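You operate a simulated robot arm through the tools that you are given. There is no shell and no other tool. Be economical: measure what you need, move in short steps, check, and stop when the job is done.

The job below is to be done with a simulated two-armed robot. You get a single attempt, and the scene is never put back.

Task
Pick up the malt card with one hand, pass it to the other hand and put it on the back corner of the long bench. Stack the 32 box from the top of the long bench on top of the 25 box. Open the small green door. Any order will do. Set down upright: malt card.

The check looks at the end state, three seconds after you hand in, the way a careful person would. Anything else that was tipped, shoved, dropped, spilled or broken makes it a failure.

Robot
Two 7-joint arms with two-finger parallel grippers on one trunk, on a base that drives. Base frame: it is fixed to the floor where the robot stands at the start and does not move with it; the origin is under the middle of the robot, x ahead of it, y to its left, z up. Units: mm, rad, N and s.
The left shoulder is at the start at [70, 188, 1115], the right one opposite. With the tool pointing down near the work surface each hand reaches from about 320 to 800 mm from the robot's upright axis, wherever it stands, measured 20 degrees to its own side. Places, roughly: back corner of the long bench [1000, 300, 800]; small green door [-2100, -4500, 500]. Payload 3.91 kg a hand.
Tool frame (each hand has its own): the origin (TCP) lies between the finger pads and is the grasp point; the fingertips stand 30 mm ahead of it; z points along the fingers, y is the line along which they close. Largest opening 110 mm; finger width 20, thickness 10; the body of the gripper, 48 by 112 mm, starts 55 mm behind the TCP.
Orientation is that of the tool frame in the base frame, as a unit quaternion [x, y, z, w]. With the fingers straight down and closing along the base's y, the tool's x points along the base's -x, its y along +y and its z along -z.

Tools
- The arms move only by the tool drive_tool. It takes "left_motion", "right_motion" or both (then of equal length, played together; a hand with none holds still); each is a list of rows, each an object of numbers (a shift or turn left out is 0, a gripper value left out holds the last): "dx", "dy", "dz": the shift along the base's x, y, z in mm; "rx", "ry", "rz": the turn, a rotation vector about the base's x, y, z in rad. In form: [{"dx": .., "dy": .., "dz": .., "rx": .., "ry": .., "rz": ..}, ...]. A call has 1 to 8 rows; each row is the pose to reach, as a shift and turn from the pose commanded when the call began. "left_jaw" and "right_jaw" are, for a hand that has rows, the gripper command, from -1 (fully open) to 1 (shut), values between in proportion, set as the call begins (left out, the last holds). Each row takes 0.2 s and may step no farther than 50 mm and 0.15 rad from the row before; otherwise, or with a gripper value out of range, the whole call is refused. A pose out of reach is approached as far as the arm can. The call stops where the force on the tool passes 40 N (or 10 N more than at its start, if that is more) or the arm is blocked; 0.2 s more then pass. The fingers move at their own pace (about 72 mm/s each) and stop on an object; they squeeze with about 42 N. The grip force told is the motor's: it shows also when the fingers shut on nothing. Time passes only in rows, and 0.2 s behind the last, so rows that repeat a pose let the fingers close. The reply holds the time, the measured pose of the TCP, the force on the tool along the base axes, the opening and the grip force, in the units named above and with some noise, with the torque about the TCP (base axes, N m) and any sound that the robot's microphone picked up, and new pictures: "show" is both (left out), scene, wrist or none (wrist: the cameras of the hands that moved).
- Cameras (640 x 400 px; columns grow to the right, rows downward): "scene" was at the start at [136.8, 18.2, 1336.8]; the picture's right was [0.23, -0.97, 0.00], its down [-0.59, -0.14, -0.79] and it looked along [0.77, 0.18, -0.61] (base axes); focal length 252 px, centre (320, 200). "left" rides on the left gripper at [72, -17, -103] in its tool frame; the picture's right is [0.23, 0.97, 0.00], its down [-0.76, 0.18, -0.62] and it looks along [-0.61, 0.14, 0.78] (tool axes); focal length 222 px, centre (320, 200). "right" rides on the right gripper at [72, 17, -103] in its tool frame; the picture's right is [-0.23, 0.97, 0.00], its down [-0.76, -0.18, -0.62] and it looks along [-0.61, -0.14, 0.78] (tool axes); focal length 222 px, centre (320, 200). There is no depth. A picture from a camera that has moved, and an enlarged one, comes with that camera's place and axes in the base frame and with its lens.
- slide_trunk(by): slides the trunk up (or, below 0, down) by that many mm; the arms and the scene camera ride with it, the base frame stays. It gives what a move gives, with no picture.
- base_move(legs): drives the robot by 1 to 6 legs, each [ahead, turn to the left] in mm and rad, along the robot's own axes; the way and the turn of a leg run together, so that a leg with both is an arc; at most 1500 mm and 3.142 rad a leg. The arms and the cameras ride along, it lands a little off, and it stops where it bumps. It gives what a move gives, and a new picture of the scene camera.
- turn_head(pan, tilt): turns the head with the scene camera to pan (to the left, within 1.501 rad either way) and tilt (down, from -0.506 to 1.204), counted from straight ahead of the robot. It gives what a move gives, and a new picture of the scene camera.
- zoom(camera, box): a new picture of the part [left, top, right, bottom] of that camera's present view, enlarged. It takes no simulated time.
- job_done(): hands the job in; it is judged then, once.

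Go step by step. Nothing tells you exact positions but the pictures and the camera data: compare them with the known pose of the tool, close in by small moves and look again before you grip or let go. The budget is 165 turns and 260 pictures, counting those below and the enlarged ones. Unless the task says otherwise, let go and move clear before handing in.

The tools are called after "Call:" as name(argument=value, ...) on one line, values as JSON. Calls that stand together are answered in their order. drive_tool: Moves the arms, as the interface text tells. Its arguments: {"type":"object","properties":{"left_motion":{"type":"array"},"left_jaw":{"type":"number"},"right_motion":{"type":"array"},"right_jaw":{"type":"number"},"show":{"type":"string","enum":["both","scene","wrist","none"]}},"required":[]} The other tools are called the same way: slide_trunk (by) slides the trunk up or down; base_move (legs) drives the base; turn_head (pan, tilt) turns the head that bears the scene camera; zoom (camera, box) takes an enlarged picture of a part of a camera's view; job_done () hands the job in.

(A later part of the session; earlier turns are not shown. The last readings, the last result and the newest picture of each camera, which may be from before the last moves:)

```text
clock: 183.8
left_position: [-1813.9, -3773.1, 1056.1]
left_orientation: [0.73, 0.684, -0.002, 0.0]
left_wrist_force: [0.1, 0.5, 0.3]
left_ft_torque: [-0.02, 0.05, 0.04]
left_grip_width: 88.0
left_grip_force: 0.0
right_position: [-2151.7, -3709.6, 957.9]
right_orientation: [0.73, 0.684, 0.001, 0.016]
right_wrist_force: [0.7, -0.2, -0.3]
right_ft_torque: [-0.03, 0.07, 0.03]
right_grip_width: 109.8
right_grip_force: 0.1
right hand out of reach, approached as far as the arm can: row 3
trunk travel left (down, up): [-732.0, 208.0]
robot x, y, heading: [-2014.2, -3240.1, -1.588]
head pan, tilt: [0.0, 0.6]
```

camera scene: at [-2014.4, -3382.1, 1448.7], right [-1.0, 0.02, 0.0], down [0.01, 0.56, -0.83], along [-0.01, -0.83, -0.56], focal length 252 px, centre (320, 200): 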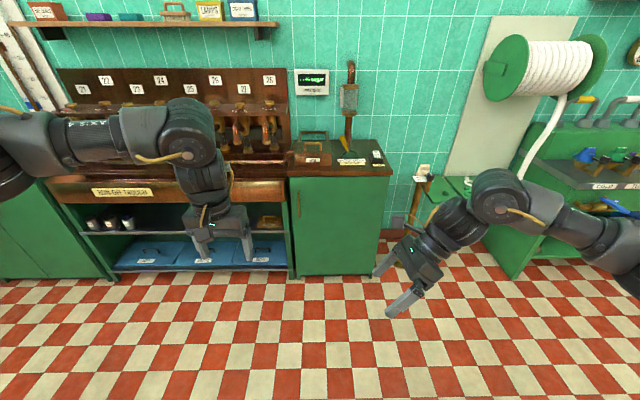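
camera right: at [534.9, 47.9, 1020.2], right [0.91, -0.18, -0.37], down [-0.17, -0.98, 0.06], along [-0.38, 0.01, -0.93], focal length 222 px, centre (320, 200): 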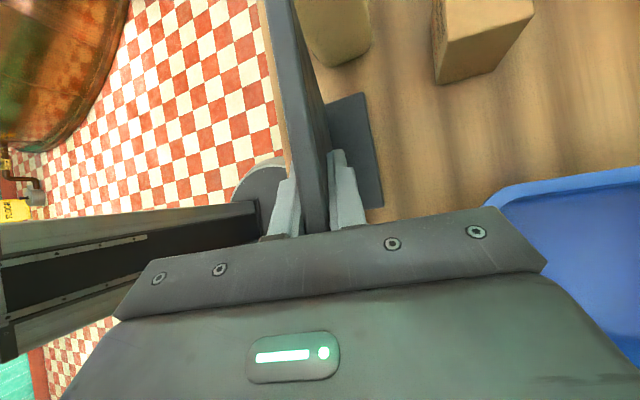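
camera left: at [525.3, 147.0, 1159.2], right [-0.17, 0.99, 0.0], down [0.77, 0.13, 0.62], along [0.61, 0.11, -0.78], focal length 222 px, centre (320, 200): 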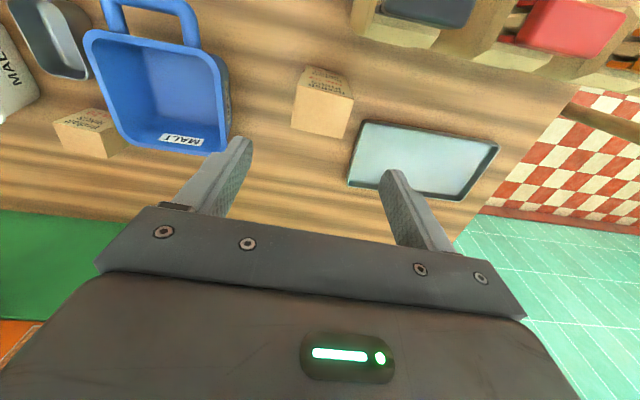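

Right hand is straight down again. Now I'll pitch it forward (fingers towards the door) while extending.

Call:
drive_tool(right_motion=[{"rx": -0.14, "dy": -25}, {"rx": -0.28, "dy": -50}, {"rx": -0.42, "dy": -75}, {"rx": -0.56, "dy": -100}, {"rx": -0.7, "dy": -125}, {"rx": -0.84, "dy": -150}, {"rx": -0.98, "dy": -175}, {"rx": -1.12, "dy": -200}], show="none")

Call:
drive_tool(right_motion=[{"rx": -0.14}, {"rx": -0.28}, {"rx": -0.42}, {"rx": -0.45}], show="both")

```text
clock: 185.6
left_position: [-1817.7, -3776.2, 1055.7]
left_orientation: [0.73, 0.683, 0.001, -0.001]
left_wrist_force: [-0.1, 0.0, 0.1]
left_ft_torque: [0.0, 0.0, 0.02]
left_grip_width: 87.9
left_grip_force: 0.0
right_position: [-2152.6, -3907.2, 957.5]
right_orientation: [0.602, 0.585, -0.373, 0.394]
right_wrist_force: [-0.5, 0.9, 0.5]
right_ft_torque: [-0.02, -0.04, 0.0]
right_grip_width: 110.1
right_grip_force: 0.1
right hand out of reach, approached as far as the arm can: row 8
trunk travel left (down, up): [-732.0, 208.0]
robot x, y, heading: [-2013.0, -3242.0, -1.58]
head pan, tilt: [0.0, 0.6]
```

```text
clock: 186.6
left_position: [-1816.6, -3773.9, 1054.2]
left_orientation: [0.73, 0.683, -0.001, 0.0]
left_wrist_force: [-0.7, 0.3, -1.0]
left_ft_torque: [0.02, 0.0, 0.02]
left_grip_width: 88.0
left_grip_force: 0.0
right_position: [-2152.9, -3908.1, 957.9]
right_orientation: [0.497, 0.49, -0.492, 0.52]
right_wrist_force: [-0.5, 0.3, -0.4]
right_ft_torque: [-0.01, -0.01, 0.0]
right_grip_width: 109.9
right_grip_force: 0.1
trunk travel left (down, up): [-732.0, 208.0]
robot x, y, heading: [-2015.7, -3240.5, -1.583]
head pan, tilt: [0.0, 0.6]
camera scene: at [-2014.7, -3382.1, 1448.6], right [-1.0, 0.02, 0.0], down [0.01, 0.57, -0.82], along [-0.01, -0.82, -0.57], focal length 252 px, centre (320, 200)
camera right: at [-2135.3, -3805.2, 883.0], right [0.97, 0.03, 0.26], down [-0.22, 0.64, 0.74], along [-0.15, -0.77, 0.62], focal length 222 px, centre (320, 200)
```

scene: 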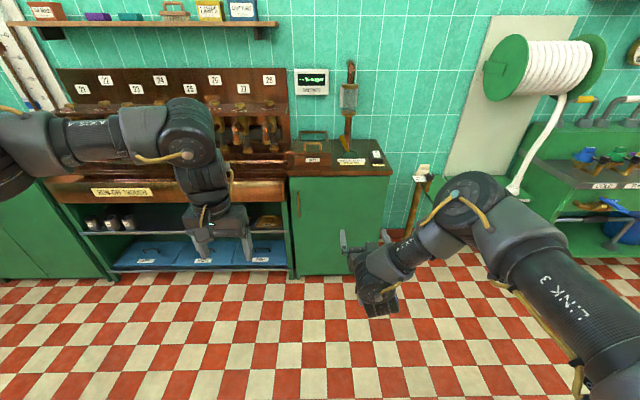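
right: 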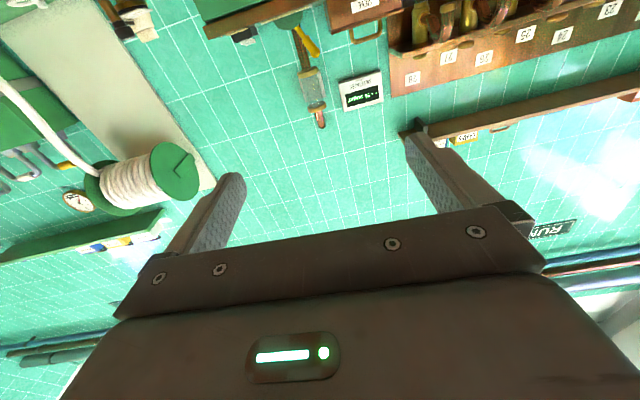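

The hand is horizontal and facing forward. I'll lower the trunk to handle height and drive to a standoff in front of the handle.

Call:
slide_trunk(by=-300)

Call:
base_move(legs=[[0, 0.43], [460, 0], [0, -0.416]])

Call:
zoom(camera="scene", box=[220, 120, 480, 320])

```text
clock: 189.6
left_position: [-1817.3, -3775.2, 755.4]
left_orientation: [0.731, 0.683, -0.001, 0.001]
left_wrist_force: [0.1, -0.2, 0.4]
left_ft_torque: [-0.02, -0.04, 0.0]
left_grip_width: 88.1
left_grip_force: 0.0
right_position: [-2152.6, -3906.6, 658.3]
right_orientation: [0.498, 0.49, -0.492, 0.52]
right_wrist_force: [-0.7, 0.2, 0.0]
right_ft_torque: [0.0, 0.0, -0.01]
right_grip_width: 109.8
right_grip_force: 0.0
trunk travel left (down, up): [-432.0, 508.0]
robot x, y, heading: [-2013.9, -3244.5, -1.589]
head pan, tilt: [0.0, 0.6]
```

```text
clock: 194.9
left_position: [-1627.9, -4193.3, 755.7]
left_orientation: [0.726, 0.688, 0.0, -0.001]
left_wrist_force: [0.1, 0.9, 0.0]
left_ft_torque: [0.01, -0.02, 0.01]
left_grip_width: 88.0
left_grip_force: 0.0
right_position: [-1961.6, -4329.6, 658.1]
right_orientation: [0.495, 0.493, -0.489, 0.523]
right_wrist_force: [0.3, -0.6, 0.1]
right_ft_torque: [-0.02, -0.05, 0.0]
right_grip_width: 110.1
right_grip_force: 0.0
trunk travel left (down, up): [-432.0, 508.0]
robot x, y, heading: [-1830.7, -3661.3, -1.576]
head pan, tilt: [0.0, 0.6]
camera scene: at [-1831.1, -3802.4, 1148.6], right [-1.0, 0.0, 0.0], down [0.0, 0.57, -0.82], along [0.0, -0.82, -0.57], focal length 252 px, centre (320, 200)
```

scene: 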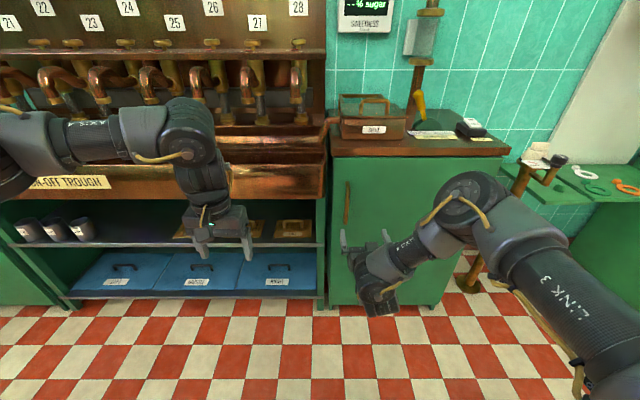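

```text
2.00 times, centred on (350, 220) of scene
camera zoom: at [-1831.1, -3802.4, 1148.6], right [-1.0, 0.0, 0.0], down [0.0, 0.57, -0.82], along [0.0, -0.82, -0.57], focal length 504 px, centre (260, 160)
```

zoom: 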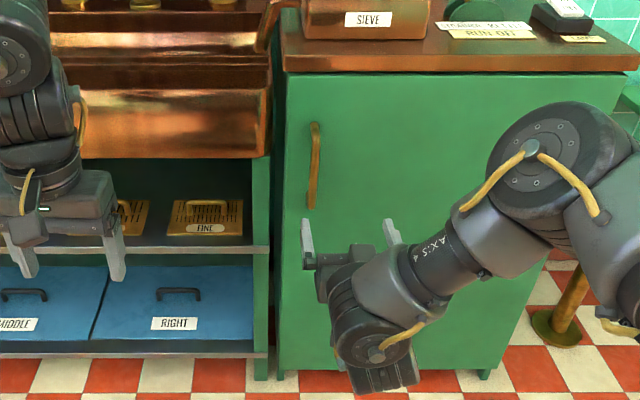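

The handle bar triangulates to about x=−1917, y≈−4480, z≈662. I'll shift sideways to centre on it and check before advancing.

Call:
drive_tool(right_motion=[{"dx": 22}, {"dx": 45}, {"dx": 45, "dy": -40}, {"dx": 45, "dy": -70}, {"dx": 45, "dy": -70}], show="both")

Call:
zoom(camera="scene", box=[280, 150, 440, 290])

```text
clock: 196.1
left_position: [-1627.7, -4191.9, 755.9]
left_orientation: [0.725, 0.689, -0.002, 0.002]
left_wrist_force: [0.0, 0.2, 0.5]
left_ft_torque: [-0.02, -0.03, -0.01]
left_grip_width: 88.0
left_grip_force: 0.0
right_position: [-1913.8, -4356.1, 656.5]
right_orientation: [0.494, 0.495, -0.488, 0.522]
right_wrist_force: [0.4, -0.5, -0.8]
right_ft_torque: [-0.01, 0.03, -0.02]
right_grip_width: 110.1
right_grip_force: 0.1
right hand out of reach, approached as far as the arm can: row 3, 4, 5
trunk travel left (down, up): [-432.0, 508.0]
robot x, y, heading: [-1834.5, -3661.0, -1.573]
head pan, tilt: [0.0, 0.6]
camera scene: at [-1830.6, -3802.3, 1148.6], right [-1.0, 0.0, 0.0], down [0.0, 0.57, -0.82], along [0.0, -0.82, -0.57], focal length 252 px, centre (320, 200)
camera right: at [-1898.7, -4252.8, 582.4], right [0.96, 0.04, 0.26], down [-0.22, 0.63, 0.74], along [-0.14, -0.77, 0.62], focal length 222 px, centre (320, 200)
```

scene: 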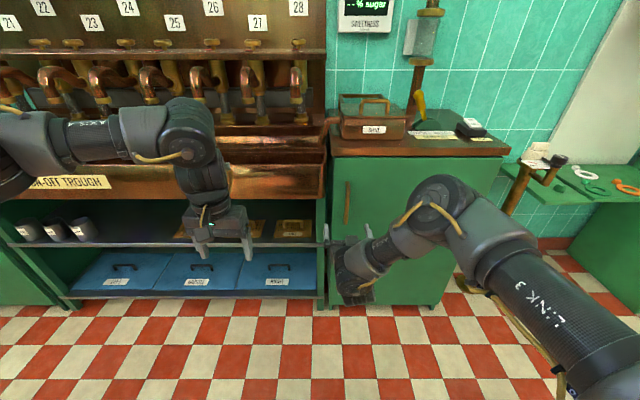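
right: 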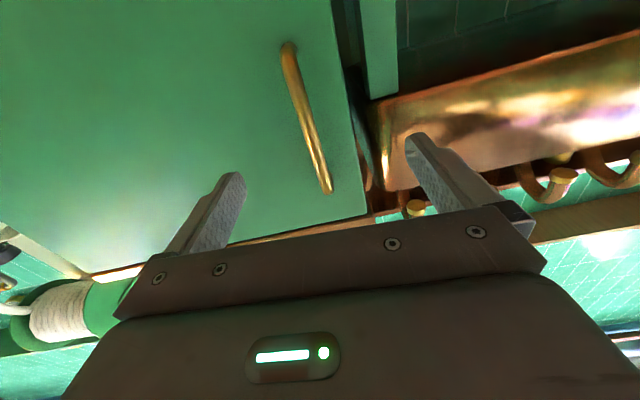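

```text
2.86 times, centred on (360, 220) of scene
camera zoom: at [-1830.6, -3802.3, 1148.6], right [-1.0, 0.0, 0.0], down [0.0, 0.57, -0.82], along [0.0, -0.82, -0.57], focal length 719 px, centre (206, 143)
```

zoom: 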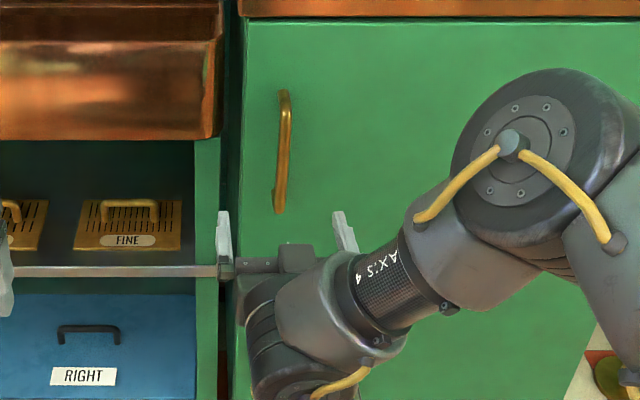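

The two views agree: the handle is at (−1923, −4490, 658). The arm is at its reach limit, so I'll centre laterally and advance with the base.

Call:
drive_tool(right_motion=[{"dx": -9, "dy": 15}, {"dx": -9, "dy": 15}], show="none")

Call:
base_move(legs=[[100, 0]])

Call:
zoom(camera="right", box=[160, 0, 560, 250])

```text
clock: 196.7
left_position: [-1627.6, -4191.8, 756.4]
left_orientation: [0.725, 0.689, 0.0, 0.0]
left_wrist_force: [0.1, 0.0, -0.4]
left_ft_torque: [0.01, 0.0, 0.04]
left_grip_width: 87.9
left_grip_force: 0.0
right_position: [-1923.6, -4340.5, 656.5]
right_orientation: [0.495, 0.493, -0.489, 0.523]
right_wrist_force: [0.2, 0.8, -0.3]
right_ft_torque: [-0.02, 0.03, 0.05]
right_grip_width: 110.1
right_grip_force: 0.0
trunk travel left (down, up): [-432.0, 508.0]
robot x, y, heading: [-1831.2, -3663.1, -1.572]
head pan, tilt: [0.0, 0.6]
```

```text
clock: 197.8
left_position: [-1627.6, -4295.4, 755.2]
left_orientation: [0.725, 0.688, 0.0, 0.0]
left_wrist_force: [-0.5, -0.2, -0.6]
left_ft_torque: [0.02, -0.02, 0.01]
left_grip_width: 88.1
left_grip_force: 0.0
right_position: [-1923.5, -4442.0, 654.9]
right_orientation: [0.494, 0.494, -0.488, 0.523]
right_wrist_force: [-0.6, 0.1, 0.0]
right_ft_torque: [-0.05, -0.01, 0.0]
right_grip_width: 109.7
right_grip_force: 0.1
trunk travel left (down, up): [-432.0, 508.0]
robot x, y, heading: [-1833.9, -3760.2, -1.575]
head pan, tilt: [0.0, 0.6]
camera scene: at [-1830.7, -3905.0, 1148.4], right [-1.0, 0.0, 0.0], down [0.0, 0.57, -0.82], along [0.0, -0.82, -0.57], focal length 252 px, centre (320, 200)
```

scene: 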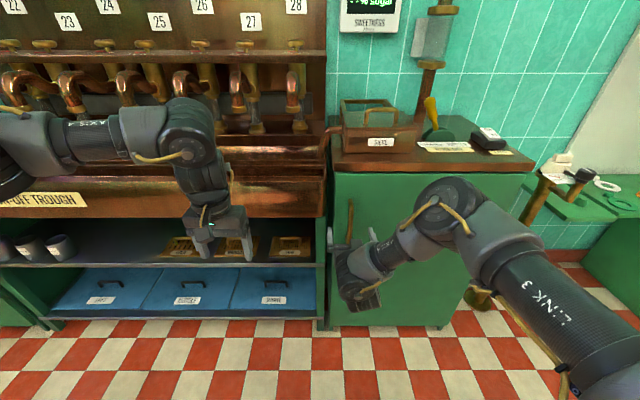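

```text
1.60 times, centred on (360, 125) of right
camera zoom: at [-1908.3, -4340.1, 581.5], right [0.96, 0.04, 0.26], down [-0.22, 0.63, 0.74], along [-0.14, -0.77, 0.62], focal length 355 px, centre (256, 320)
```

zoom: 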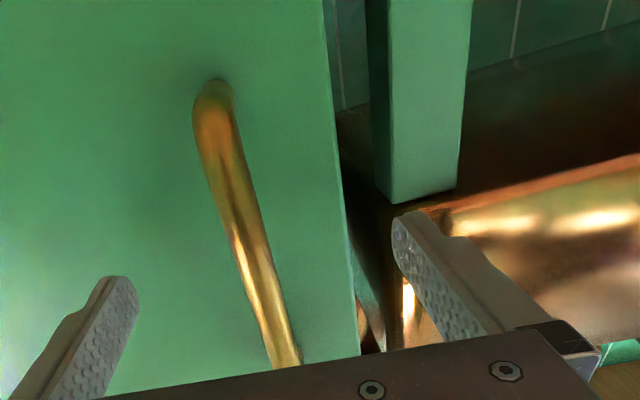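

The bar is between the fingers. I'll narrow the opening to clear the trough and advance 38 mm more.

Call:
drive_tool(right_motion=[{}, {}, {}], right_jaw=-0.1, show="none")

Call:
base_move(legs=[[38, 0]])

Call:
zoom(camera="right", box=[160, 0, 560, 250])

```text
clock: 198.6
left_position: [-1628.8, -4293.9, 754.8]
left_orientation: [0.726, 0.688, -0.001, 0.001]
left_wrist_force: [-0.1, 0.2, -0.2]
left_ft_torque: [0.03, -0.01, 0.0]
left_grip_width: 87.9
left_grip_force: 0.0
right_position: [-1923.3, -4442.5, 656.9]
right_orientation: [0.494, 0.494, -0.489, 0.522]
right_wrist_force: [0.5, -0.6, -0.9]
right_ft_torque: [-0.01, 0.01, 0.0]
right_grip_width: 60.6
right_grip_force: 0.1
trunk travel left (down, up): [-432.0, 508.0]
robot x, y, heading: [-1836.6, -3763.6, -1.576]
head pan, tilt: [0.0, 0.6]
```

```text
clock: 199.5
left_position: [-1629.7, -4321.4, 755.5]
left_orientation: [0.726, 0.688, -0.001, 0.001]
left_wrist_force: [0.4, -0.2, -0.4]
left_ft_torque: [0.03, 0.01, 0.0]
left_grip_width: 88.0
left_grip_force: 0.1
right_position: [-1923.4, -4466.7, 656.3]
right_orientation: [0.489, 0.498, -0.489, 0.523]
right_wrist_force: [-4.0, 12.0, 6.3]
right_ft_torque: [-0.08, 0.28, -0.55]
right_grip_width: 61.8
right_grip_force: 1.3
trunk travel left (down, up): [-432.0, 508.0]
robot x, y, heading: [-1835.3, -3788.9, -1.581]
head pan, tilt: [0.0, 0.6]
stopped in leg 1: the force on the tool passed its limit (the readings are from after the stop); the commanded pose is now the measured one
camera scene: at [-1831.6, -3930.8, 1148.9], right [-1.0, 0.01, 0.0], down [0.0, 0.56, -0.83], along [-0.01, -0.83, -0.56], focal length 252 px, centre (320, 200)
```

scene: 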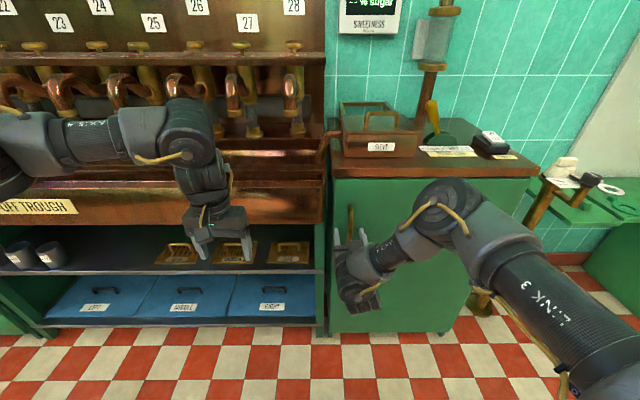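

```text
1.60 times, centred on (360, 125) of right
camera zoom: at [-1909.2, -4363.3, 582.4], right [0.97, 0.05, 0.25], down [-0.22, 0.63, 0.74], along [-0.12, -0.77, 0.62], focal length 355 px, centre (256, 320)
```

zoom: 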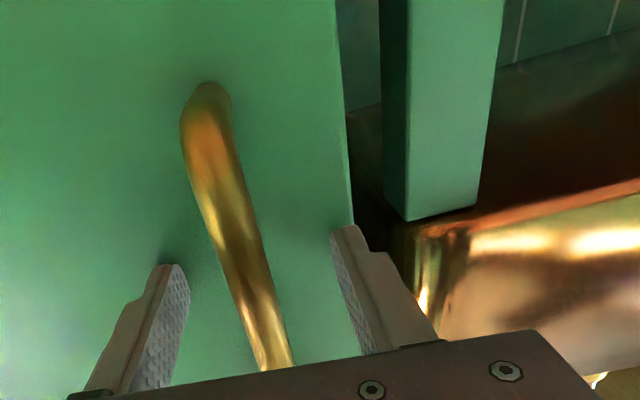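

The fingertips touched the door face lightly, so the bar is within the pads. I'll ease back 4 mm and close on it.

Call:
drive_tool(right_motion=[{"dy": 4}, {"dy": 5}], show="none")

Call:
drive_tool(right_motion=[{}, {}, {}, {}], right_jaw=1, show="wrist")

```text
clock: 200.1
left_position: [-1627.9, -4322.7, 754.5]
left_orientation: [0.725, 0.688, -0.001, 0.001]
left_wrist_force: [0.2, -0.1, 0.8]
left_ft_torque: [0.04, -0.03, 0.02]
left_grip_width: 88.1
left_grip_force: 0.0
right_position: [-1921.8, -4462.8, 656.0]
right_orientation: [0.49, 0.498, -0.488, 0.522]
right_wrist_force: [0.9, -0.6, -0.3]
right_ft_torque: [-0.01, -0.02, -0.02]
right_grip_width: 60.5
right_grip_force: 0.1
trunk travel left (down, up): [-432.0, 508.0]
robot x, y, heading: [-1830.6, -3792.2, -1.576]
head pan, tilt: [0.0, 0.6]
```

```text
clock: 201.1
left_position: [-1627.8, -4324.0, 754.9]
left_orientation: [0.726, 0.688, 0.0, 0.0]
left_wrist_force: [-0.3, -0.2, 0.8]
left_ft_torque: [0.0, 0.01, -0.03]
left_grip_width: 87.9
left_grip_force: 0.0
right_position: [-1922.1, -4462.0, 656.3]
right_orientation: [0.489, 0.498, -0.489, 0.523]
right_wrist_force: [4.8, 0.7, -0.1]
right_ft_torque: [-0.09, 0.98, -0.01]
right_grip_width: 13.9
right_grip_force: 45.1
trunk travel left (down, up): [-432.0, 508.0]
robot x, y, heading: [-1832.8, -3789.7, -1.573]
head pan, tilt: [0.0, 0.6]
camera right: at [-1907.9, -4359.6, 581.2], right [0.97, 0.05, 0.25], down [-0.22, 0.63, 0.74], along [-0.12, -0.77, 0.62], focal length 222 px, centre (320, 200)
```

right: 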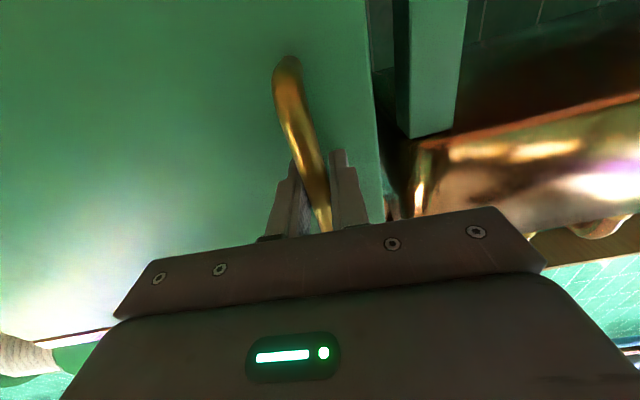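

The handle is gripped at 13.9 mm. I'll pull along the door's arc (hinge near x≈−2370, radius about 450), turning with it.

Call:
drive_tool(right_motion=[{"dx": -1.5, "dy": 15, "rz": 0.033}, {"dx": -3.5, "dy": 30, "rz": 0.067}, {"dx": -5.8, "dy": 44.5, "rz": 0.1}, {"dx": -10.5, "dy": 66, "rz": 0.15}, {"dx": -16, "dy": 88, "rz": 0.2}], show="scene")

```text
clock: 202.3
left_position: [-1629.0, -4322.1, 755.4]
left_orientation: [0.726, 0.688, 0.001, 0.0]
left_wrist_force: [0.0, 0.2, 0.8]
left_ft_torque: [-0.01, 0.0, -0.01]
left_grip_width: 87.9
left_grip_force: 0.1
right_position: [-1937.5, -4372.2, 655.2]
right_orientation: [0.436, 0.545, -0.433, 0.57]
right_wrist_force: [6.0, 2.1, 9.9]
right_ft_torque: [0.1, 0.87, -0.09]
right_grip_width: 13.8
right_grip_force: 44.9
trunk travel left (down, up): [-432.0, 508.0]
robot x, y, heading: [-1831.5, -3791.8, -1.573]
head pan, tilt: [0.0, 0.6]
camera scene: at [-1830.5, -3931.5, 1148.9], right [-1.0, 0.01, 0.0], down [0.0, 0.56, -0.83], along [-0.01, -0.83, -0.56], focal length 252 px, centre (320, 200)
```

scene: 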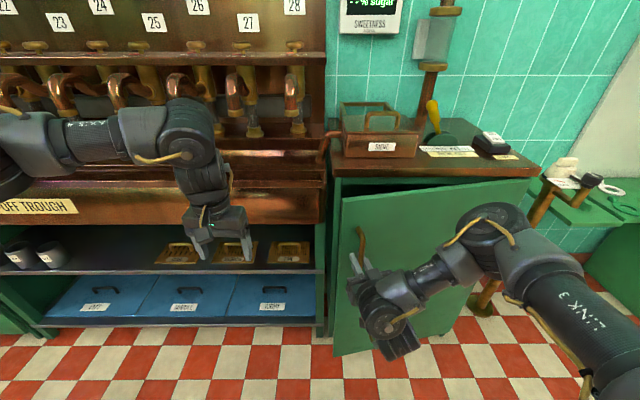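

The door swings freely with low forces, so I'll continue the arc.

Call:
drive_tool(right_motion=[{"dx": -7, "dy": 21, "rz": 0.05}, {"dx": -14.6, "dy": 42.5, "rz": 0.1}, {"dx": -23.5, "dy": 63, "rz": 0.15}, {"dx": -33.4, "dy": 83.3, "rz": 0.2}, {"dx": -44.5, "dy": 103, "rz": 0.25}, {"dx": -56, "dy": 122, "rz": 0.3}, {"dx": -69, "dy": 140.5, "rz": 0.35}, {"dx": -82.6, "dy": 158.3, "rz": 0.4}], show="scene")

```text
clock: 203.3
left_position: [-1630.2, -4324.3, 754.5]
left_orientation: [0.727, 0.687, 0.0, -0.001]
left_wrist_force: [-0.3, 0.9, 0.1]
left_ft_torque: [-0.02, 0.0, -0.01]
left_grip_width: 87.9
left_grip_force: 0.0
right_position: [-1954.1, -4325.5, 660.2]
right_orientation: [0.397, 0.59, -0.382, 0.59]
right_wrist_force: [-7.1, -2.2, -22.5]
right_ft_torque: [0.08, 1.09, -0.07]
right_grip_width: 13.6
right_grip_force: 45.3
right hand out of reach, approached as far as the arm can: row 3, 4
trunk travel left (down, up): [-432.0, 508.0]
robot x, y, heading: [-1836.8, -3793.5, -1.58]
head pan, tilt: [0.0, 0.6]
stopped in row 4 (right hand): the force on the tool passed its limit (the readings are from after the stop); the commanded pose is now the measured one
camera scene: at [-1832.0, -3933.8, 1148.4], right [-1.0, 0.01, 0.0], down [0.01, 0.57, -0.82], along [-0.01, -0.82, -0.57], focal length 252 px, centre (320, 200)
```

scene: 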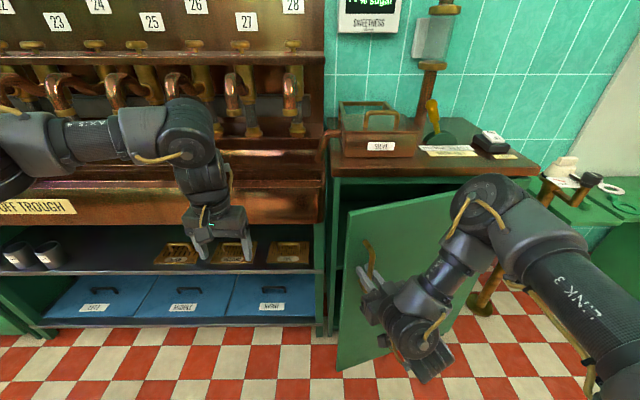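

The wrist yaw limit stopped me at about 0.3 rad. I'll release the handle, retreat, move the left hand aside, and then push the door open from inside with the right hand.

Call:
drive_tool(right_motion=[{}, {}, {}], left_motion=[{"dx": 40}, {"dx": 80}, {"dx": 120}], right_jaw=-0.1, show="none")

Call:
drive_tool(right_motion=[{"dx": -6, "dy": 20}, {"dx": -12, "dy": 45}, {"dx": -18, "dy": 70}], show="scene")

```text
clock: 204.1
left_position: [-1508.9, -4323.5, 753.8]
left_orientation: [0.726, 0.688, 0.0, 0.001]
left_wrist_force: [-0.2, -0.6, 0.2]
left_ft_torque: [-0.03, 0.0, 0.04]
left_grip_width: 88.0
left_grip_force: 0.2
right_position: [-1948.8, -4325.4, 665.6]
right_orientation: [0.395, 0.587, -0.383, 0.594]
right_wrist_force: [-0.2, 0.1, 0.7]
right_ft_torque: [-0.01, 0.03, -0.02]
right_grip_width: 60.5
right_grip_force: 0.1
trunk travel left (down, up): [-432.0, 508.0]
robot x, y, heading: [-1827.9, -3794.3, -1.577]
head pan, tilt: [0.0, 0.6]
```

```text
clock: 204.9
left_position: [-1509.0, -4323.1, 753.2]
left_orientation: [0.727, 0.687, 0.0, 0.0]
left_wrist_force: [0.1, -0.5, 0.1]
left_ft_torque: [-0.01, 0.02, 0.01]
left_grip_width: 88.0
left_grip_force: 0.0
right_position: [-1944.6, -4305.8, 679.5]
right_orientation: [0.397, 0.589, -0.382, 0.591]
right_wrist_force: [0.0, 0.2, 0.5]
right_ft_torque: [0.0, 0.01, -0.01]
right_grip_width: 60.5
right_grip_force: 0.0
right hand out of reach, approached as far as the arm can: row 1, 2, 3
trunk travel left (down, up): [-432.0, 508.0]
robot x, y, heading: [-1830.5, -3790.0, -1.581]
head pan, tilt: [0.0, 0.6]
camera scene: at [-1831.2, -3932.9, 1148.7], right [-1.0, 0.01, 0.0], down [0.0, 0.56, -0.83], along [-0.01, -0.83, -0.56], focal length 252 px, centre (320, 200)
```

scene: 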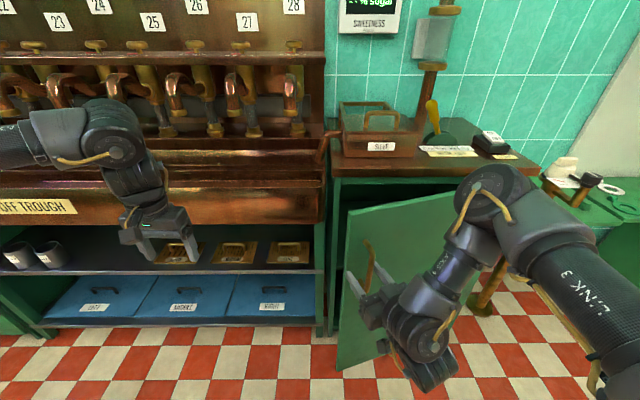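

The arm is at its limit, so I'll open fully and back the base off.

Call:
drive_tool(right_motion=[{}, {}, {}], right_jaw=-0.8, show="none")

Call:
base_move(legs=[[-110, 0]])

Call:
drive_tool(right_motion=[{"rz": -0.14}, {"rz": -0.28}, {"rz": -0.42}, {"rz": -0.56, "dx": 15}, {"rz": -0.7, "dx": 30}, {"rz": -0.8, "dx": 50}], right_jaw=1, show="scene")

```text
clock: 205.7
left_position: [-1510.6, -4323.6, 754.0]
left_orientation: [0.727, 0.687, 0.0, 0.0]
left_wrist_force: [0.5, 0.8, 0.2]
left_ft_torque: [0.01, 0.01, 0.02]
left_grip_width: 88.2
left_grip_force: 0.1
right_position: [-1944.3, -4305.2, 679.6]
right_orientation: [0.398, 0.589, -0.382, 0.591]
right_wrist_force: [0.8, -0.7, 0.2]
right_ft_torque: [0.0, -0.02, -0.02]
right_grip_width: 98.9
right_grip_force: 0.1
trunk travel left (down, up): [-432.0, 508.0]
robot x, y, heading: [-1833.3, -3793.6, -1.576]
head pan, tilt: [0.0, 0.6]
```

```text
clock: 206.9
left_position: [-1509.5, -4214.3, 755.2]
left_orientation: [0.727, 0.687, 0.0, 0.001]
left_wrist_force: [-0.3, 1.1, 0.1]
left_ft_torque: [-0.01, -0.03, -0.01]
left_grip_width: 88.1
left_grip_force: 0.0
right_position: [-1944.5, -4197.0, 681.1]
right_orientation: [0.397, 0.589, -0.381, 0.592]
right_wrist_force: [-0.2, 0.2, -0.5]
right_ft_torque: [0.05, 0.02, -0.01]
right_grip_width: 99.1
right_grip_force: 0.0
trunk travel left (down, up): [-432.0, 508.0]
robot x, y, heading: [-1830.7, -3687.0, -1.577]
head pan, tilt: [0.0, 0.6]
camera scene: at [-1830.6, -3823.8, 1148.8], right [-1.0, 0.01, 0.0], down [0.0, 0.56, -0.83], along [-0.01, -0.83, -0.56], focal length 252 px, centre (320, 200)
```

scene: 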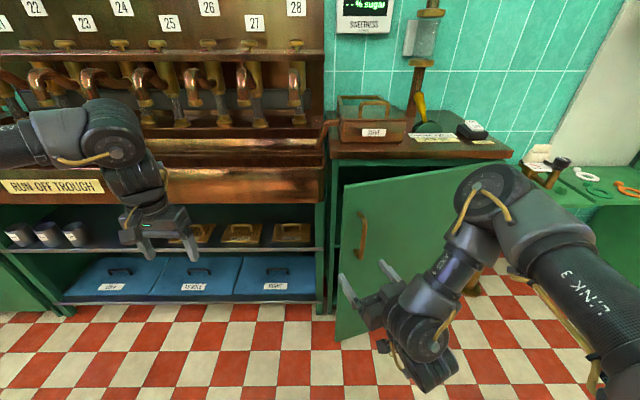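

```text
clock: 208.3
left_position: [-1508.6, -4215.8, 753.6]
left_orientation: [0.726, 0.688, -0.001, 0.0]
left_wrist_force: [0.2, 0.4, -0.6]
left_ft_torque: [0.0, -0.01, -0.01]
left_grip_width: 88.2
left_grip_force: 0.1
right_position: [-1884.7, -4323.8, 611.6]
right_orientation: [0.595, 0.385, -0.584, 0.396]
right_wrist_force: [0.2, -0.7, -0.4]
right_ft_torque: [0.01, 0.0, -0.01]
right_grip_width: 0.0
right_grip_force: 37.9
right hand out of reach, approached as far as the arm can: row 1, 2, 3, 4, 5, 6
trunk travel left (down, up): [-432.0, 508.0]
robot x, y, heading: [-1826.6, -3682.3, -1.578]
head pan, tilt: [0.0, 0.6]
camera scene: at [-1828.7, -3824.9, 1148.7], right [-1.0, 0.01, 0.0], down [0.0, 0.56, -0.83], along [-0.01, -0.83, -0.56], focal length 252 px, centre (320, 200)
```

scene: 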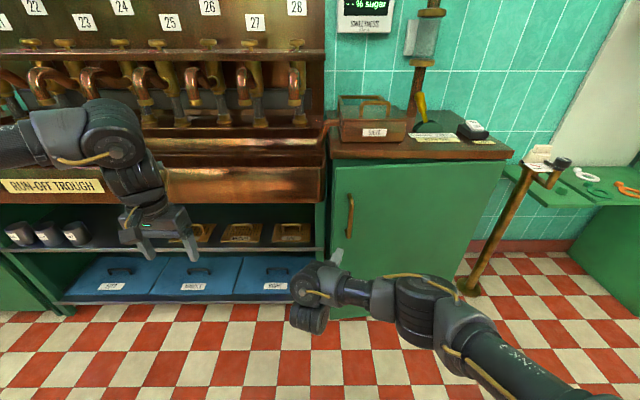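

My re-orientation let the arm wander and the door swung shut again. Better plan: stand side-on, so the right arm reaches the handle to my right, and pull by driving the base in an arc around the hinge. I'll turn in place first.

Call:
base_move(legs=[[0, 0.99]])

Call:
turn_head(pan=-1.0, tilt=0.6)

```text
clock: 211.2
left_position: [-1211.3, -3708.3, 753.7]
left_orientation: [0.314, 0.949, 0.0, 0.0]
left_wrist_force: [0.8, -0.6, -1.2]
left_ft_torque: [0.02, 0.03, 0.01]
left_grip_width: 87.7
left_grip_force: 0.1
right_position: [-1327.7, -4082.3, 612.1]
right_orientation: [0.341, 0.622, -0.325, 0.626]
right_wrist_force: [-0.2, 0.2, -0.1]
right_ft_torque: [-0.03, 0.01, -0.03]
right_grip_width: 0.0
right_grip_force: 38.1
trunk travel left (down, up): [-432.0, 508.0]
robot x, y, heading: [-1834.0, -3681.7, -0.591]
head pan, tilt: [0.0, 0.6]
camera scene: at [-1714.3, -3763.3, 1148.7], right [-0.56, -0.83, 0.0], down [-0.47, 0.31, -0.83], along [0.68, -0.46, -0.56], focal length 252 px, centre (320, 200)
```

scene: 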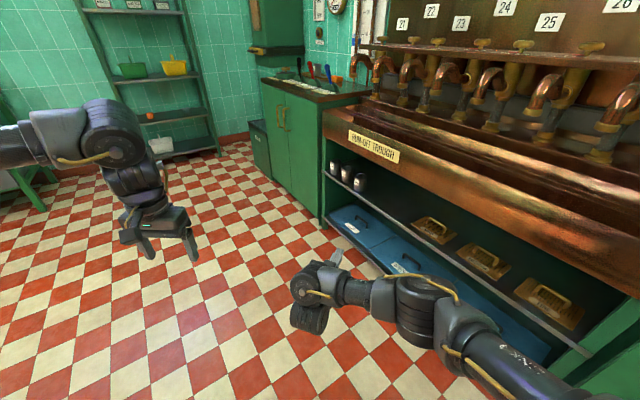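

```text
clock: 212.5
left_position: [-1210.8, -3708.7, 754.2]
left_orientation: [0.314, 0.95, 0.0, 0.0]
left_wrist_force: [-0.5, -0.3, 0.7]
left_ft_torque: [-0.01, 0.01, 0.01]
left_grip_width: 88.0
left_grip_force: 0.0
right_position: [-1328.9, -4082.8, 611.6]
right_orientation: [0.341, 0.622, -0.325, 0.626]
right_wrist_force: [0.2, -0.2, 0.0]
right_ft_torque: [0.01, 0.0, 0.03]
right_grip_width: 0.2
right_grip_force: 37.7
trunk travel left (down, up): [-432.0, 508.0]
robot x, y, heading: [-1831.5, -3687.9, -0.59]
head pan, tilt: [-1.0, 0.6]
camera scene: at [-1789.6, -3802.8, 1148.7], right [-1.0, 0.02, 0.0], down [0.01, 0.56, -0.83], along [-0.02, -0.82, -0.56], focal length 252 px, centre (320, 200)
```

scene: 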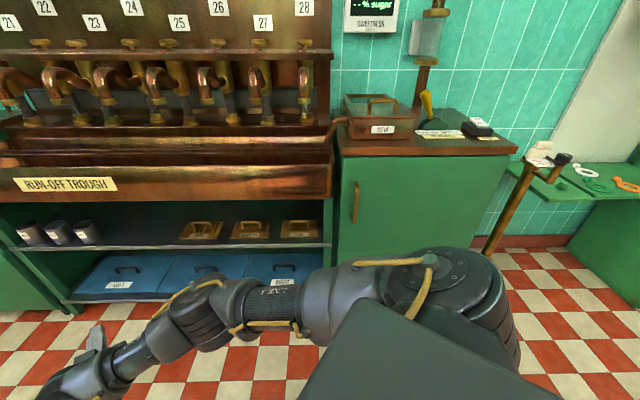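

The door is closed and undamaged. I'll bring the right hand across to a staging point in front of the handle, pointing straight at the door.

Call:
drive_tool(right_motion=[{"dx": -43, "rz": -0.05, "dz": 6}, {"dx": -86, "rz": -0.1, "dz": 12}, {"dx": -129, "rz": -0.15, "dz": 18}, {"dx": -172, "rz": -0.2, "dz": 24}, {"dx": -215, "rz": -0.25, "dz": 30}, {"dx": -258, "rz": -0.3, "dz": 36}, {"dx": -301, "rz": -0.35, "dz": 42}, {"dx": -344, "rz": -0.4, "dz": 46}], right_jaw=-0.2, show="none")

Call:
drive_tool(right_motion=[{"dx": -43, "dy": -5, "rz": -0.05}, {"dx": -86, "dy": -15, "rz": -0.1}, {"dx": -125, "dy": -30, "rz": -0.15}, {"dx": -165, "dy": -45, "rz": -0.19}, {"dx": -205, "dy": -60, "rz": -0.19}, {"dx": -245, "dy": -75, "rz": -0.19}, {"dx": -245, "dy": -75, "rz": -0.19}], show="both")

```text
clock: 214.3
left_position: [-1211.2, -3708.8, 753.8]
left_orientation: [0.315, 0.949, 0.0, -0.001]
left_wrist_force: [0.4, 0.8, 1.0]
left_ft_torque: [0.04, -0.01, -0.01]
left_grip_width: 88.1
left_grip_force: 0.0
right_position: [-1538.5, -4230.8, 438.0]
right_orientation: [0.458, 0.54, -0.442, 0.55]
right_wrist_force: [0.5, -1.8, 1.4]
right_ft_torque: [0.09, 0.0, -0.13]
right_grip_width: 66.2
right_grip_force: 0.0
right hand out of reach, approached as far as the arm can: row 1, 2, 3, 4, 5, 6, 7, 8
trunk travel left (down, up): [-432.0, 508.0]
robot x, y, heading: [-1834.6, -3685.5, -0.592]
head pan, tilt: [-1.0, 0.6]
```

```text
clock: 215.9
left_position: [-1210.2, -3709.1, 754.2]
left_orientation: [0.314, 0.949, 0.0, -0.001]
left_wrist_force: [0.6, -0.3, -0.4]
left_ft_torque: [-0.01, 0.0, -0.01]
left_grip_width: 88.1
left_grip_force: 0.1
right_position: [-1781.1, -4332.7, 411.7]
right_orientation: [0.508, 0.496, -0.492, 0.504]
right_wrist_force: [0.6, -0.1, 1.0]
right_ft_torque: [-0.01, -0.01, 0.0]
right_grip_width: 65.9
right_grip_force: 0.1
right hand out of reach, approached as far as the arm can: row 1, 2, 3, 4, 5, 6, 7
trunk travel left (down, up): [-432.0, 508.0]
robot x, y, heading: [-1830.7, -3683.2, -0.587]
head pan, tilt: [-1.0, 0.6]
camera scene: at [-1789.6, -3802.9, 1148.6], right [-1.0, 0.02, 0.0], down [0.01, 0.56, -0.83], along [-0.02, -0.82, -0.56], focal length 252 px, centre (320, 200)
camera right: at [-1762.4, -4228.5, 339.8], right [0.97, 0.0, 0.25], down [-0.2, 0.62, 0.76], along [-0.16, -0.79, 0.6], focal length 222 px, centre (320, 200)
```

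scene: 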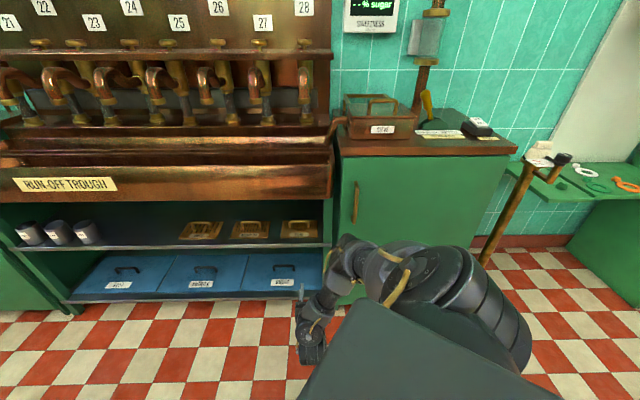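
right: 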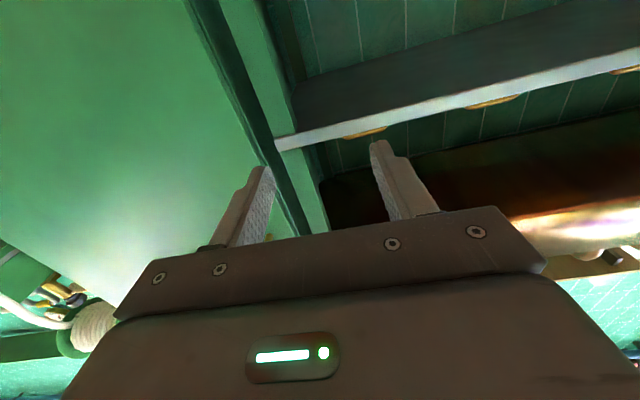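

The hand is now pointing straight at the door but low. I'll raise it with the trunk, then try moving sideways.

Call:
slide_trunk(by=246)

Call:
drive_tool(right_motion=[{"dx": -35, "dy": 5}, {"dx": -70, "dy": 10}, {"dx": -105, "dy": 10}, {"dx": -140, "dy": 10}, {"dx": -140, "dy": 10}], show="scene")

```text
clock: 218.4
left_position: [-1211.1, -3708.4, 999.9]
left_orientation: [0.314, 0.95, 0.0, -0.001]
left_wrist_force: [0.9, -0.2, -0.3]
left_ft_torque: [0.0, -0.01, 0.0]
left_grip_width: 87.8
left_grip_force: 0.1
right_position: [-1780.1, -4333.1, 656.6]
right_orientation: [0.506, 0.497, -0.492, 0.505]
right_wrist_force: [0.1, -0.7, -0.9]
right_ft_torque: [0.01, 0.02, -0.02]
right_grip_width: 65.9
right_grip_force: 0.0
trunk travel left (down, up): [-678.0, 262.0]
robot x, y, heading: [-1830.7, -3682.8, -0.591]
head pan, tilt: [-1.0, 0.6]
```

```text
clock: 219.6
left_position: [-1210.7, -3707.8, 1000.4]
left_orientation: [0.313, 0.95, 0.001, -0.001]
left_wrist_force: [-0.2, -0.6, 0.2]
left_ft_torque: [-0.01, 0.04, 0.0]
left_grip_width: 87.9
left_grip_force: 0.2
right_position: [-1922.4, -4333.6, 653.0]
right_orientation: [0.509, 0.496, -0.491, 0.504]
right_wrist_force: [0.1, 0.2, 0.7]
right_ft_torque: [0.01, 0.0, 0.0]
right_grip_width: 65.8
right_grip_force: 0.0
right hand out of reach, approached as far as the arm can: row 1, 2, 3, 4, 5
trunk travel left (down, up): [-678.0, 262.0]
robot x, y, heading: [-1831.9, -3682.1, -0.591]
head pan, tilt: [-1.0, 0.6]
camera scene: at [-1788.9, -3803.0, 1394.6], right [-1.0, 0.02, 0.0], down [0.01, 0.56, -0.83], along [-0.02, -0.82, -0.56], focal length 252 px, centre (320, 200)
```

scene: 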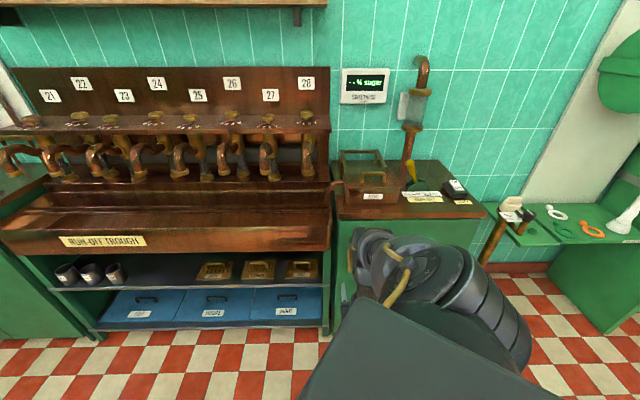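

I'm lined up with the handle at (−1922, −4334, 653). I'll advance partway and check the wrist view.

Call:
drive_tool(right_motion=[{"dy": -35}, {"dy": -70}, {"dy": -70}], show="wrist")

```text
clock: 220.4
left_position: [-1211.3, -3708.6, 1000.7]
left_orientation: [0.314, 0.949, 0.0, 0.0]
left_wrist_force: [0.2, 0.1, -0.2]
left_ft_torque: [0.02, 0.01, 0.03]
left_grip_width: 87.9
left_grip_force: 0.1
right_position: [-1921.5, -4404.1, 652.7]
right_orientation: [0.508, 0.496, -0.491, 0.505]
right_wrist_force: [-0.5, 0.6, -0.1]
right_ft_torque: [0.0, -0.01, 0.02]
right_grip_width: 65.9
right_grip_force: 0.1
trunk travel left (down, up): [-678.0, 262.0]
robot x, y, heading: [-1834.9, -3680.9, -0.598]
head pan, tilt: [-1.0, 0.6]
camera right: at [-1904.0, -4299.7, 581.0], right [0.97, 0.0, 0.25], down [-0.2, 0.62, 0.76], along [-0.16, -0.79, 0.6], focal length 222 px, centre (320, 200)
```

right: 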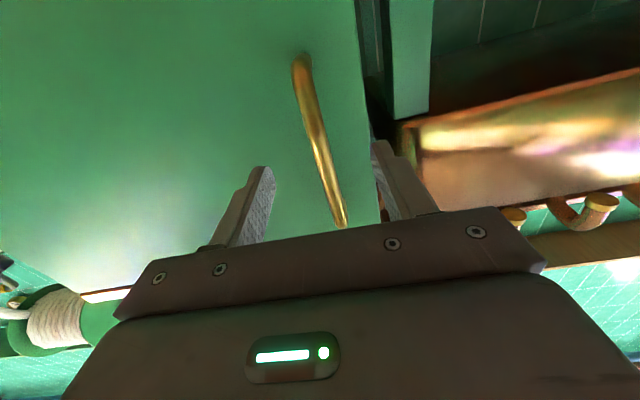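

Call:
drive_tool(right_motion=[{"dx": 1, "dy": -30}, {"dx": 2, "dy": -57}, {"dx": 2, "dy": -57}], show="none")

Call:
drive_tool(right_motion=[{}, {}, {}, {}], right_jaw=1, show="wrist")

```text
clock: 221.2
left_position: [-1211.7, -3708.7, 1000.3]
left_orientation: [0.314, 0.949, 0.0, 0.0]
left_wrist_force: [0.2, -0.2, 0.3]
left_ft_torque: [-0.01, -0.01, 0.0]
left_grip_width: 88.2
left_grip_force: 0.0
right_position: [-1920.2, -4461.8, 652.8]
right_orientation: [0.508, 0.495, -0.492, 0.504]
right_wrist_force: [-0.9, 0.0, 0.6]
right_ft_torque: [0.02, 0.01, -0.02]
right_grip_width: 65.9
right_grip_force: 0.1
trunk travel left (down, up): [-678.0, 262.0]
robot x, y, heading: [-1830.3, -3685.8, -0.59]
head pan, tilt: [-1.0, 0.6]
```

```text
clock: 222.2
left_position: [-1212.0, -3708.0, 1000.5]
left_orientation: [0.314, 0.949, 0.0, 0.0]
left_wrist_force: [0.2, 0.1, 1.2]
left_ft_torque: [-0.01, 0.0, 0.03]
left_grip_width: 88.0
left_grip_force: 0.0
right_position: [-1921.8, -4459.7, 652.4]
right_orientation: [0.508, 0.495, -0.493, 0.503]
right_wrist_force: [-5.3, -0.9, 0.0]
right_ft_torque: [0.08, 1.01, 0.05]
right_grip_width: 13.7
right_grip_force: 44.5
trunk travel left (down, up): [-678.0, 262.0]
robot x, y, heading: [-1832.2, -3684.8, -0.592]
head pan, tilt: [-1.0, 0.6]
camera right: at [-1903.6, -4356.3, 580.9], right [0.97, 0.0, 0.25], down [-0.19, 0.62, 0.76], along [-0.16, -0.79, 0.6], focal length 222 px, centre (320, 200)
```

right: 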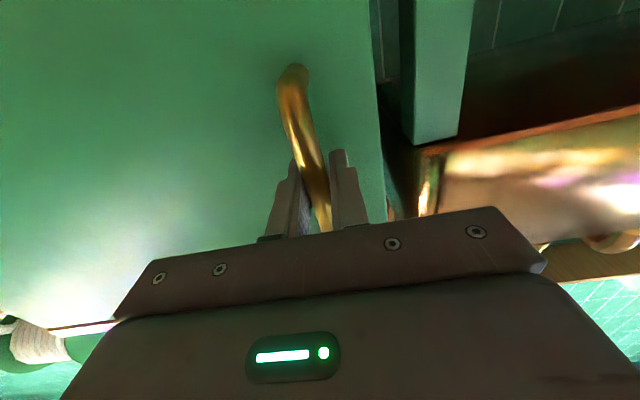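

Gripped again. Now I'll reverse in an arc about the hinge, testing with 0.2 rad first.

Call:
base_move(legs=[[-195, 0.2]])

```text
clock: 223.8
left_position: [-1395.2, -3491.3, 1000.7]
left_orientation: [0.217, 0.976, 0.001, 0.0]
left_wrist_force: [-0.3, -0.5, 0.9]
left_ft_torque: [0.05, -0.01, -0.02]
left_grip_width: 88.1
left_grip_force: 0.0
right_position: [-1938.8, -4368.2, 652.4]
right_orientation: [0.456, 0.544, -0.44, 0.551]
right_wrist_force: [-2.9, -1.3, -4.0]
right_ft_torque: [-0.81, 0.98, 0.09]
right_grip_width: 14.0
right_grip_force: 45.0
trunk travel left (down, up): [-678.0, 262.0]
robot x, y, heading: [-2007.1, -3593.2, -0.393]
head pan, tilt: [-1.0, 0.6]
camera scene: at [-1943.1, -3699.4, 1394.7], right [-0.98, -0.18, 0.0], down [-0.1, 0.56, -0.83], along [0.15, -0.81, -0.56], focal length 252 px, centre (320, 200)
```

scene: 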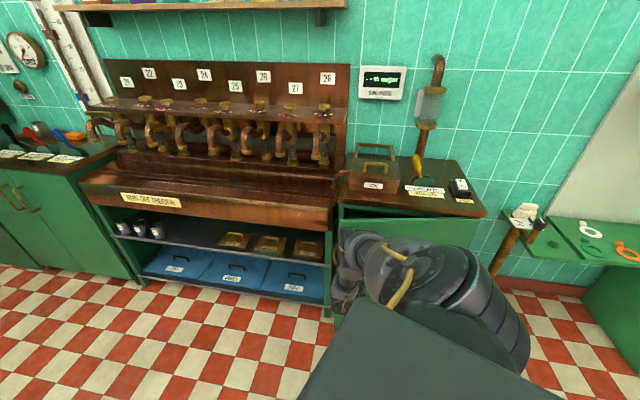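

The arc pull works with very low forces. I'll continue opening.

Call:
base_move(legs=[[-292, 0.3], [-292, 0.3]])

```text
clock: 227.9
left_position: [-2135.5, -3107.8, 1001.6]
left_orientation: [-0.084, 0.996, 0.0, 0.0]
left_wrist_force: [-1.0, 0.4, 0.3]
left_ft_torque: [-0.02, 0.02, 0.02]
left_grip_width: 88.2
left_grip_force: 0.0
right_position: [-2082.5, -4143.6, 652.6]
right_orientation: [0.269, 0.657, -0.259, 0.655]
right_wrist_force: [-1.3, -1.2, -6.5]
right_ft_torque: [-0.94, -0.21, 0.12]
right_grip_width: 13.7
right_grip_force: 45.0
trunk travel left (down, up): [-678.0, 262.0]
robot x, y, heading: [-2582.7, -3538.5, 0.207]
head pan, tilt: [-1.0, 0.6]
stopped in leg 2: the force on the tool passed its limit (the readings are from after the stop); the commanded pose is now the measured one
camera scene: at [-2467.2, -3595.0, 1394.5], right [-0.71, -0.7, 0.0], down [-0.4, 0.4, -0.82], along [0.58, -0.59, -0.57], focal length 252 px, centre (320, 200)
```

scene: 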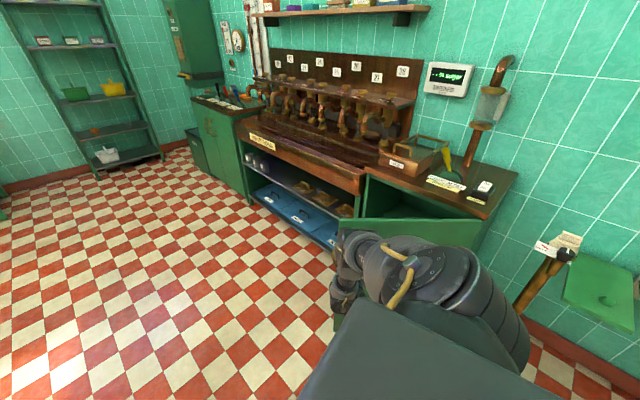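

It's open about 46° and the forces have settled. I'll continue a bit further.

Call:
base_move(legs=[[-195, 0.2]])

Call:
base_move(legs=[[-195, 0.2]])

```text
clock: 229.5
left_position: [-2415.7, -3087.2, 1001.6]
left_orientation: [-0.186, 0.983, 0.001, 0.001]
left_wrist_force: [-0.3, -0.5, 0.3]
left_ft_torque: [0.02, 0.0, -0.01]
left_grip_width: 88.0
left_grip_force: 0.2
right_position: [-2156.7, -4091.6, 653.4]
right_orientation: [0.202, 0.68, -0.19, 0.678]
right_wrist_force: [-2.5, -3.8, -10.5]
right_ft_torque: [-1.17, 0.02, 0.07]
right_grip_width: 13.7
right_grip_force: 45.2
trunk travel left (down, up): [-678.0, 262.0]
robot x, y, heading: [-2765.0, -3598.0, 0.413]
head pan, tilt: [-1.0, 0.6]
camera scene: at [-2644.2, -3632.1, 1394.6], right [-0.56, -0.83, 0.0], down [-0.47, 0.32, -0.82], along [0.69, -0.46, -0.57], focal length 252 px, centre (320, 200)
```

scene: 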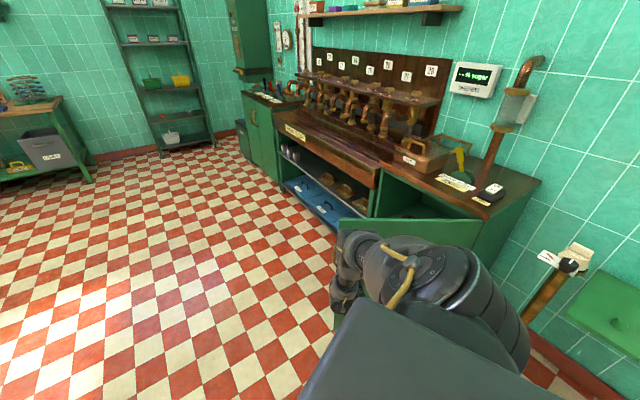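

```text
clock: 231.1
left_position: [-2695.0, -3121.9, 1000.7]
left_orientation: [-0.284, 0.959, 0.001, 0.0]
left_wrist_force: [-0.1, 0.6, -0.8]
left_ft_torque: [0.03, 0.0, 0.03]
left_grip_width: 87.9
left_grip_force: 0.2
right_position: [-2239.6, -4052.1, 653.4]
right_orientation: [0.132, 0.697, -0.122, 0.694]
right_wrist_force: [2.7, 6.9, -12.4]
right_ft_torque: [-1.17, -0.55, 0.05]
right_grip_width: 13.7
right_grip_force: 44.8
trunk travel left (down, up): [-678.0, 262.0]
robot x, y, heading: [-2937.5, -3693.5, 0.615]
head pan, tilt: [-1.0, 0.6]
camera scene: at [-2810.1, -3701.1, 1394.5], right [-0.38, -0.93, 0.0], down [-0.52, 0.22, -0.82], along [0.76, -0.31, -0.57], focal length 252 px, centre (320, 200)
```

scene: 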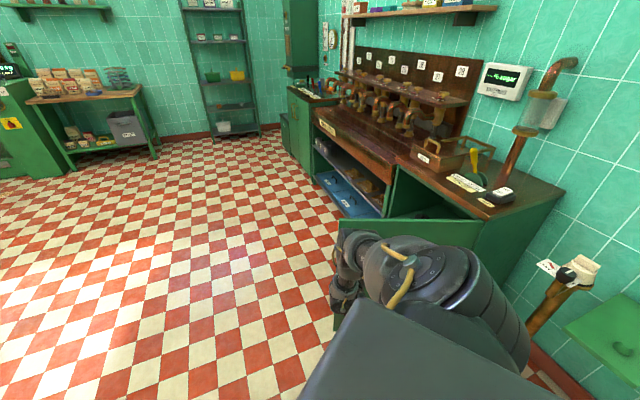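

It's open about 69°. I'll check the clearance on my right side before one more nudge.

Call:
turn_head(pan=-1.5, tilt=0.8)

```text
clock: 232.0
left_position: [-2695.4, -3120.5, 1000.1]
left_orientation: [-0.284, 0.959, 0.001, 0.0]
left_wrist_force: [0.3, 0.9, 1.0]
left_ft_torque: [0.03, -0.02, -0.02]
left_grip_width: 87.9
left_grip_force: 0.0
right_position: [-2240.8, -4053.0, 653.0]
right_orientation: [0.132, 0.697, -0.123, 0.694]
right_wrist_force: [0.0, -1.1, -4.6]
right_ft_torque: [-0.55, 0.46, -0.03]
right_grip_width: 13.7
right_grip_force: 44.9
trunk travel left (down, up): [-678.0, 262.0]
robot x, y, heading: [-2939.3, -3693.2, 0.61]
head pan, tilt: [-1.499, 0.799]
camera scene: at [-2840.9, -3729.6, 1377.8], right [-0.78, -0.63, 0.0], down [-0.45, 0.56, -0.7], along [0.44, -0.54, -0.72], focal length 252 px, centre (320, 200)
```

scene: 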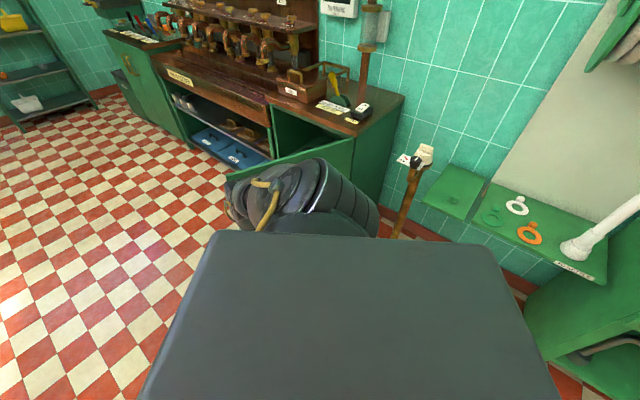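

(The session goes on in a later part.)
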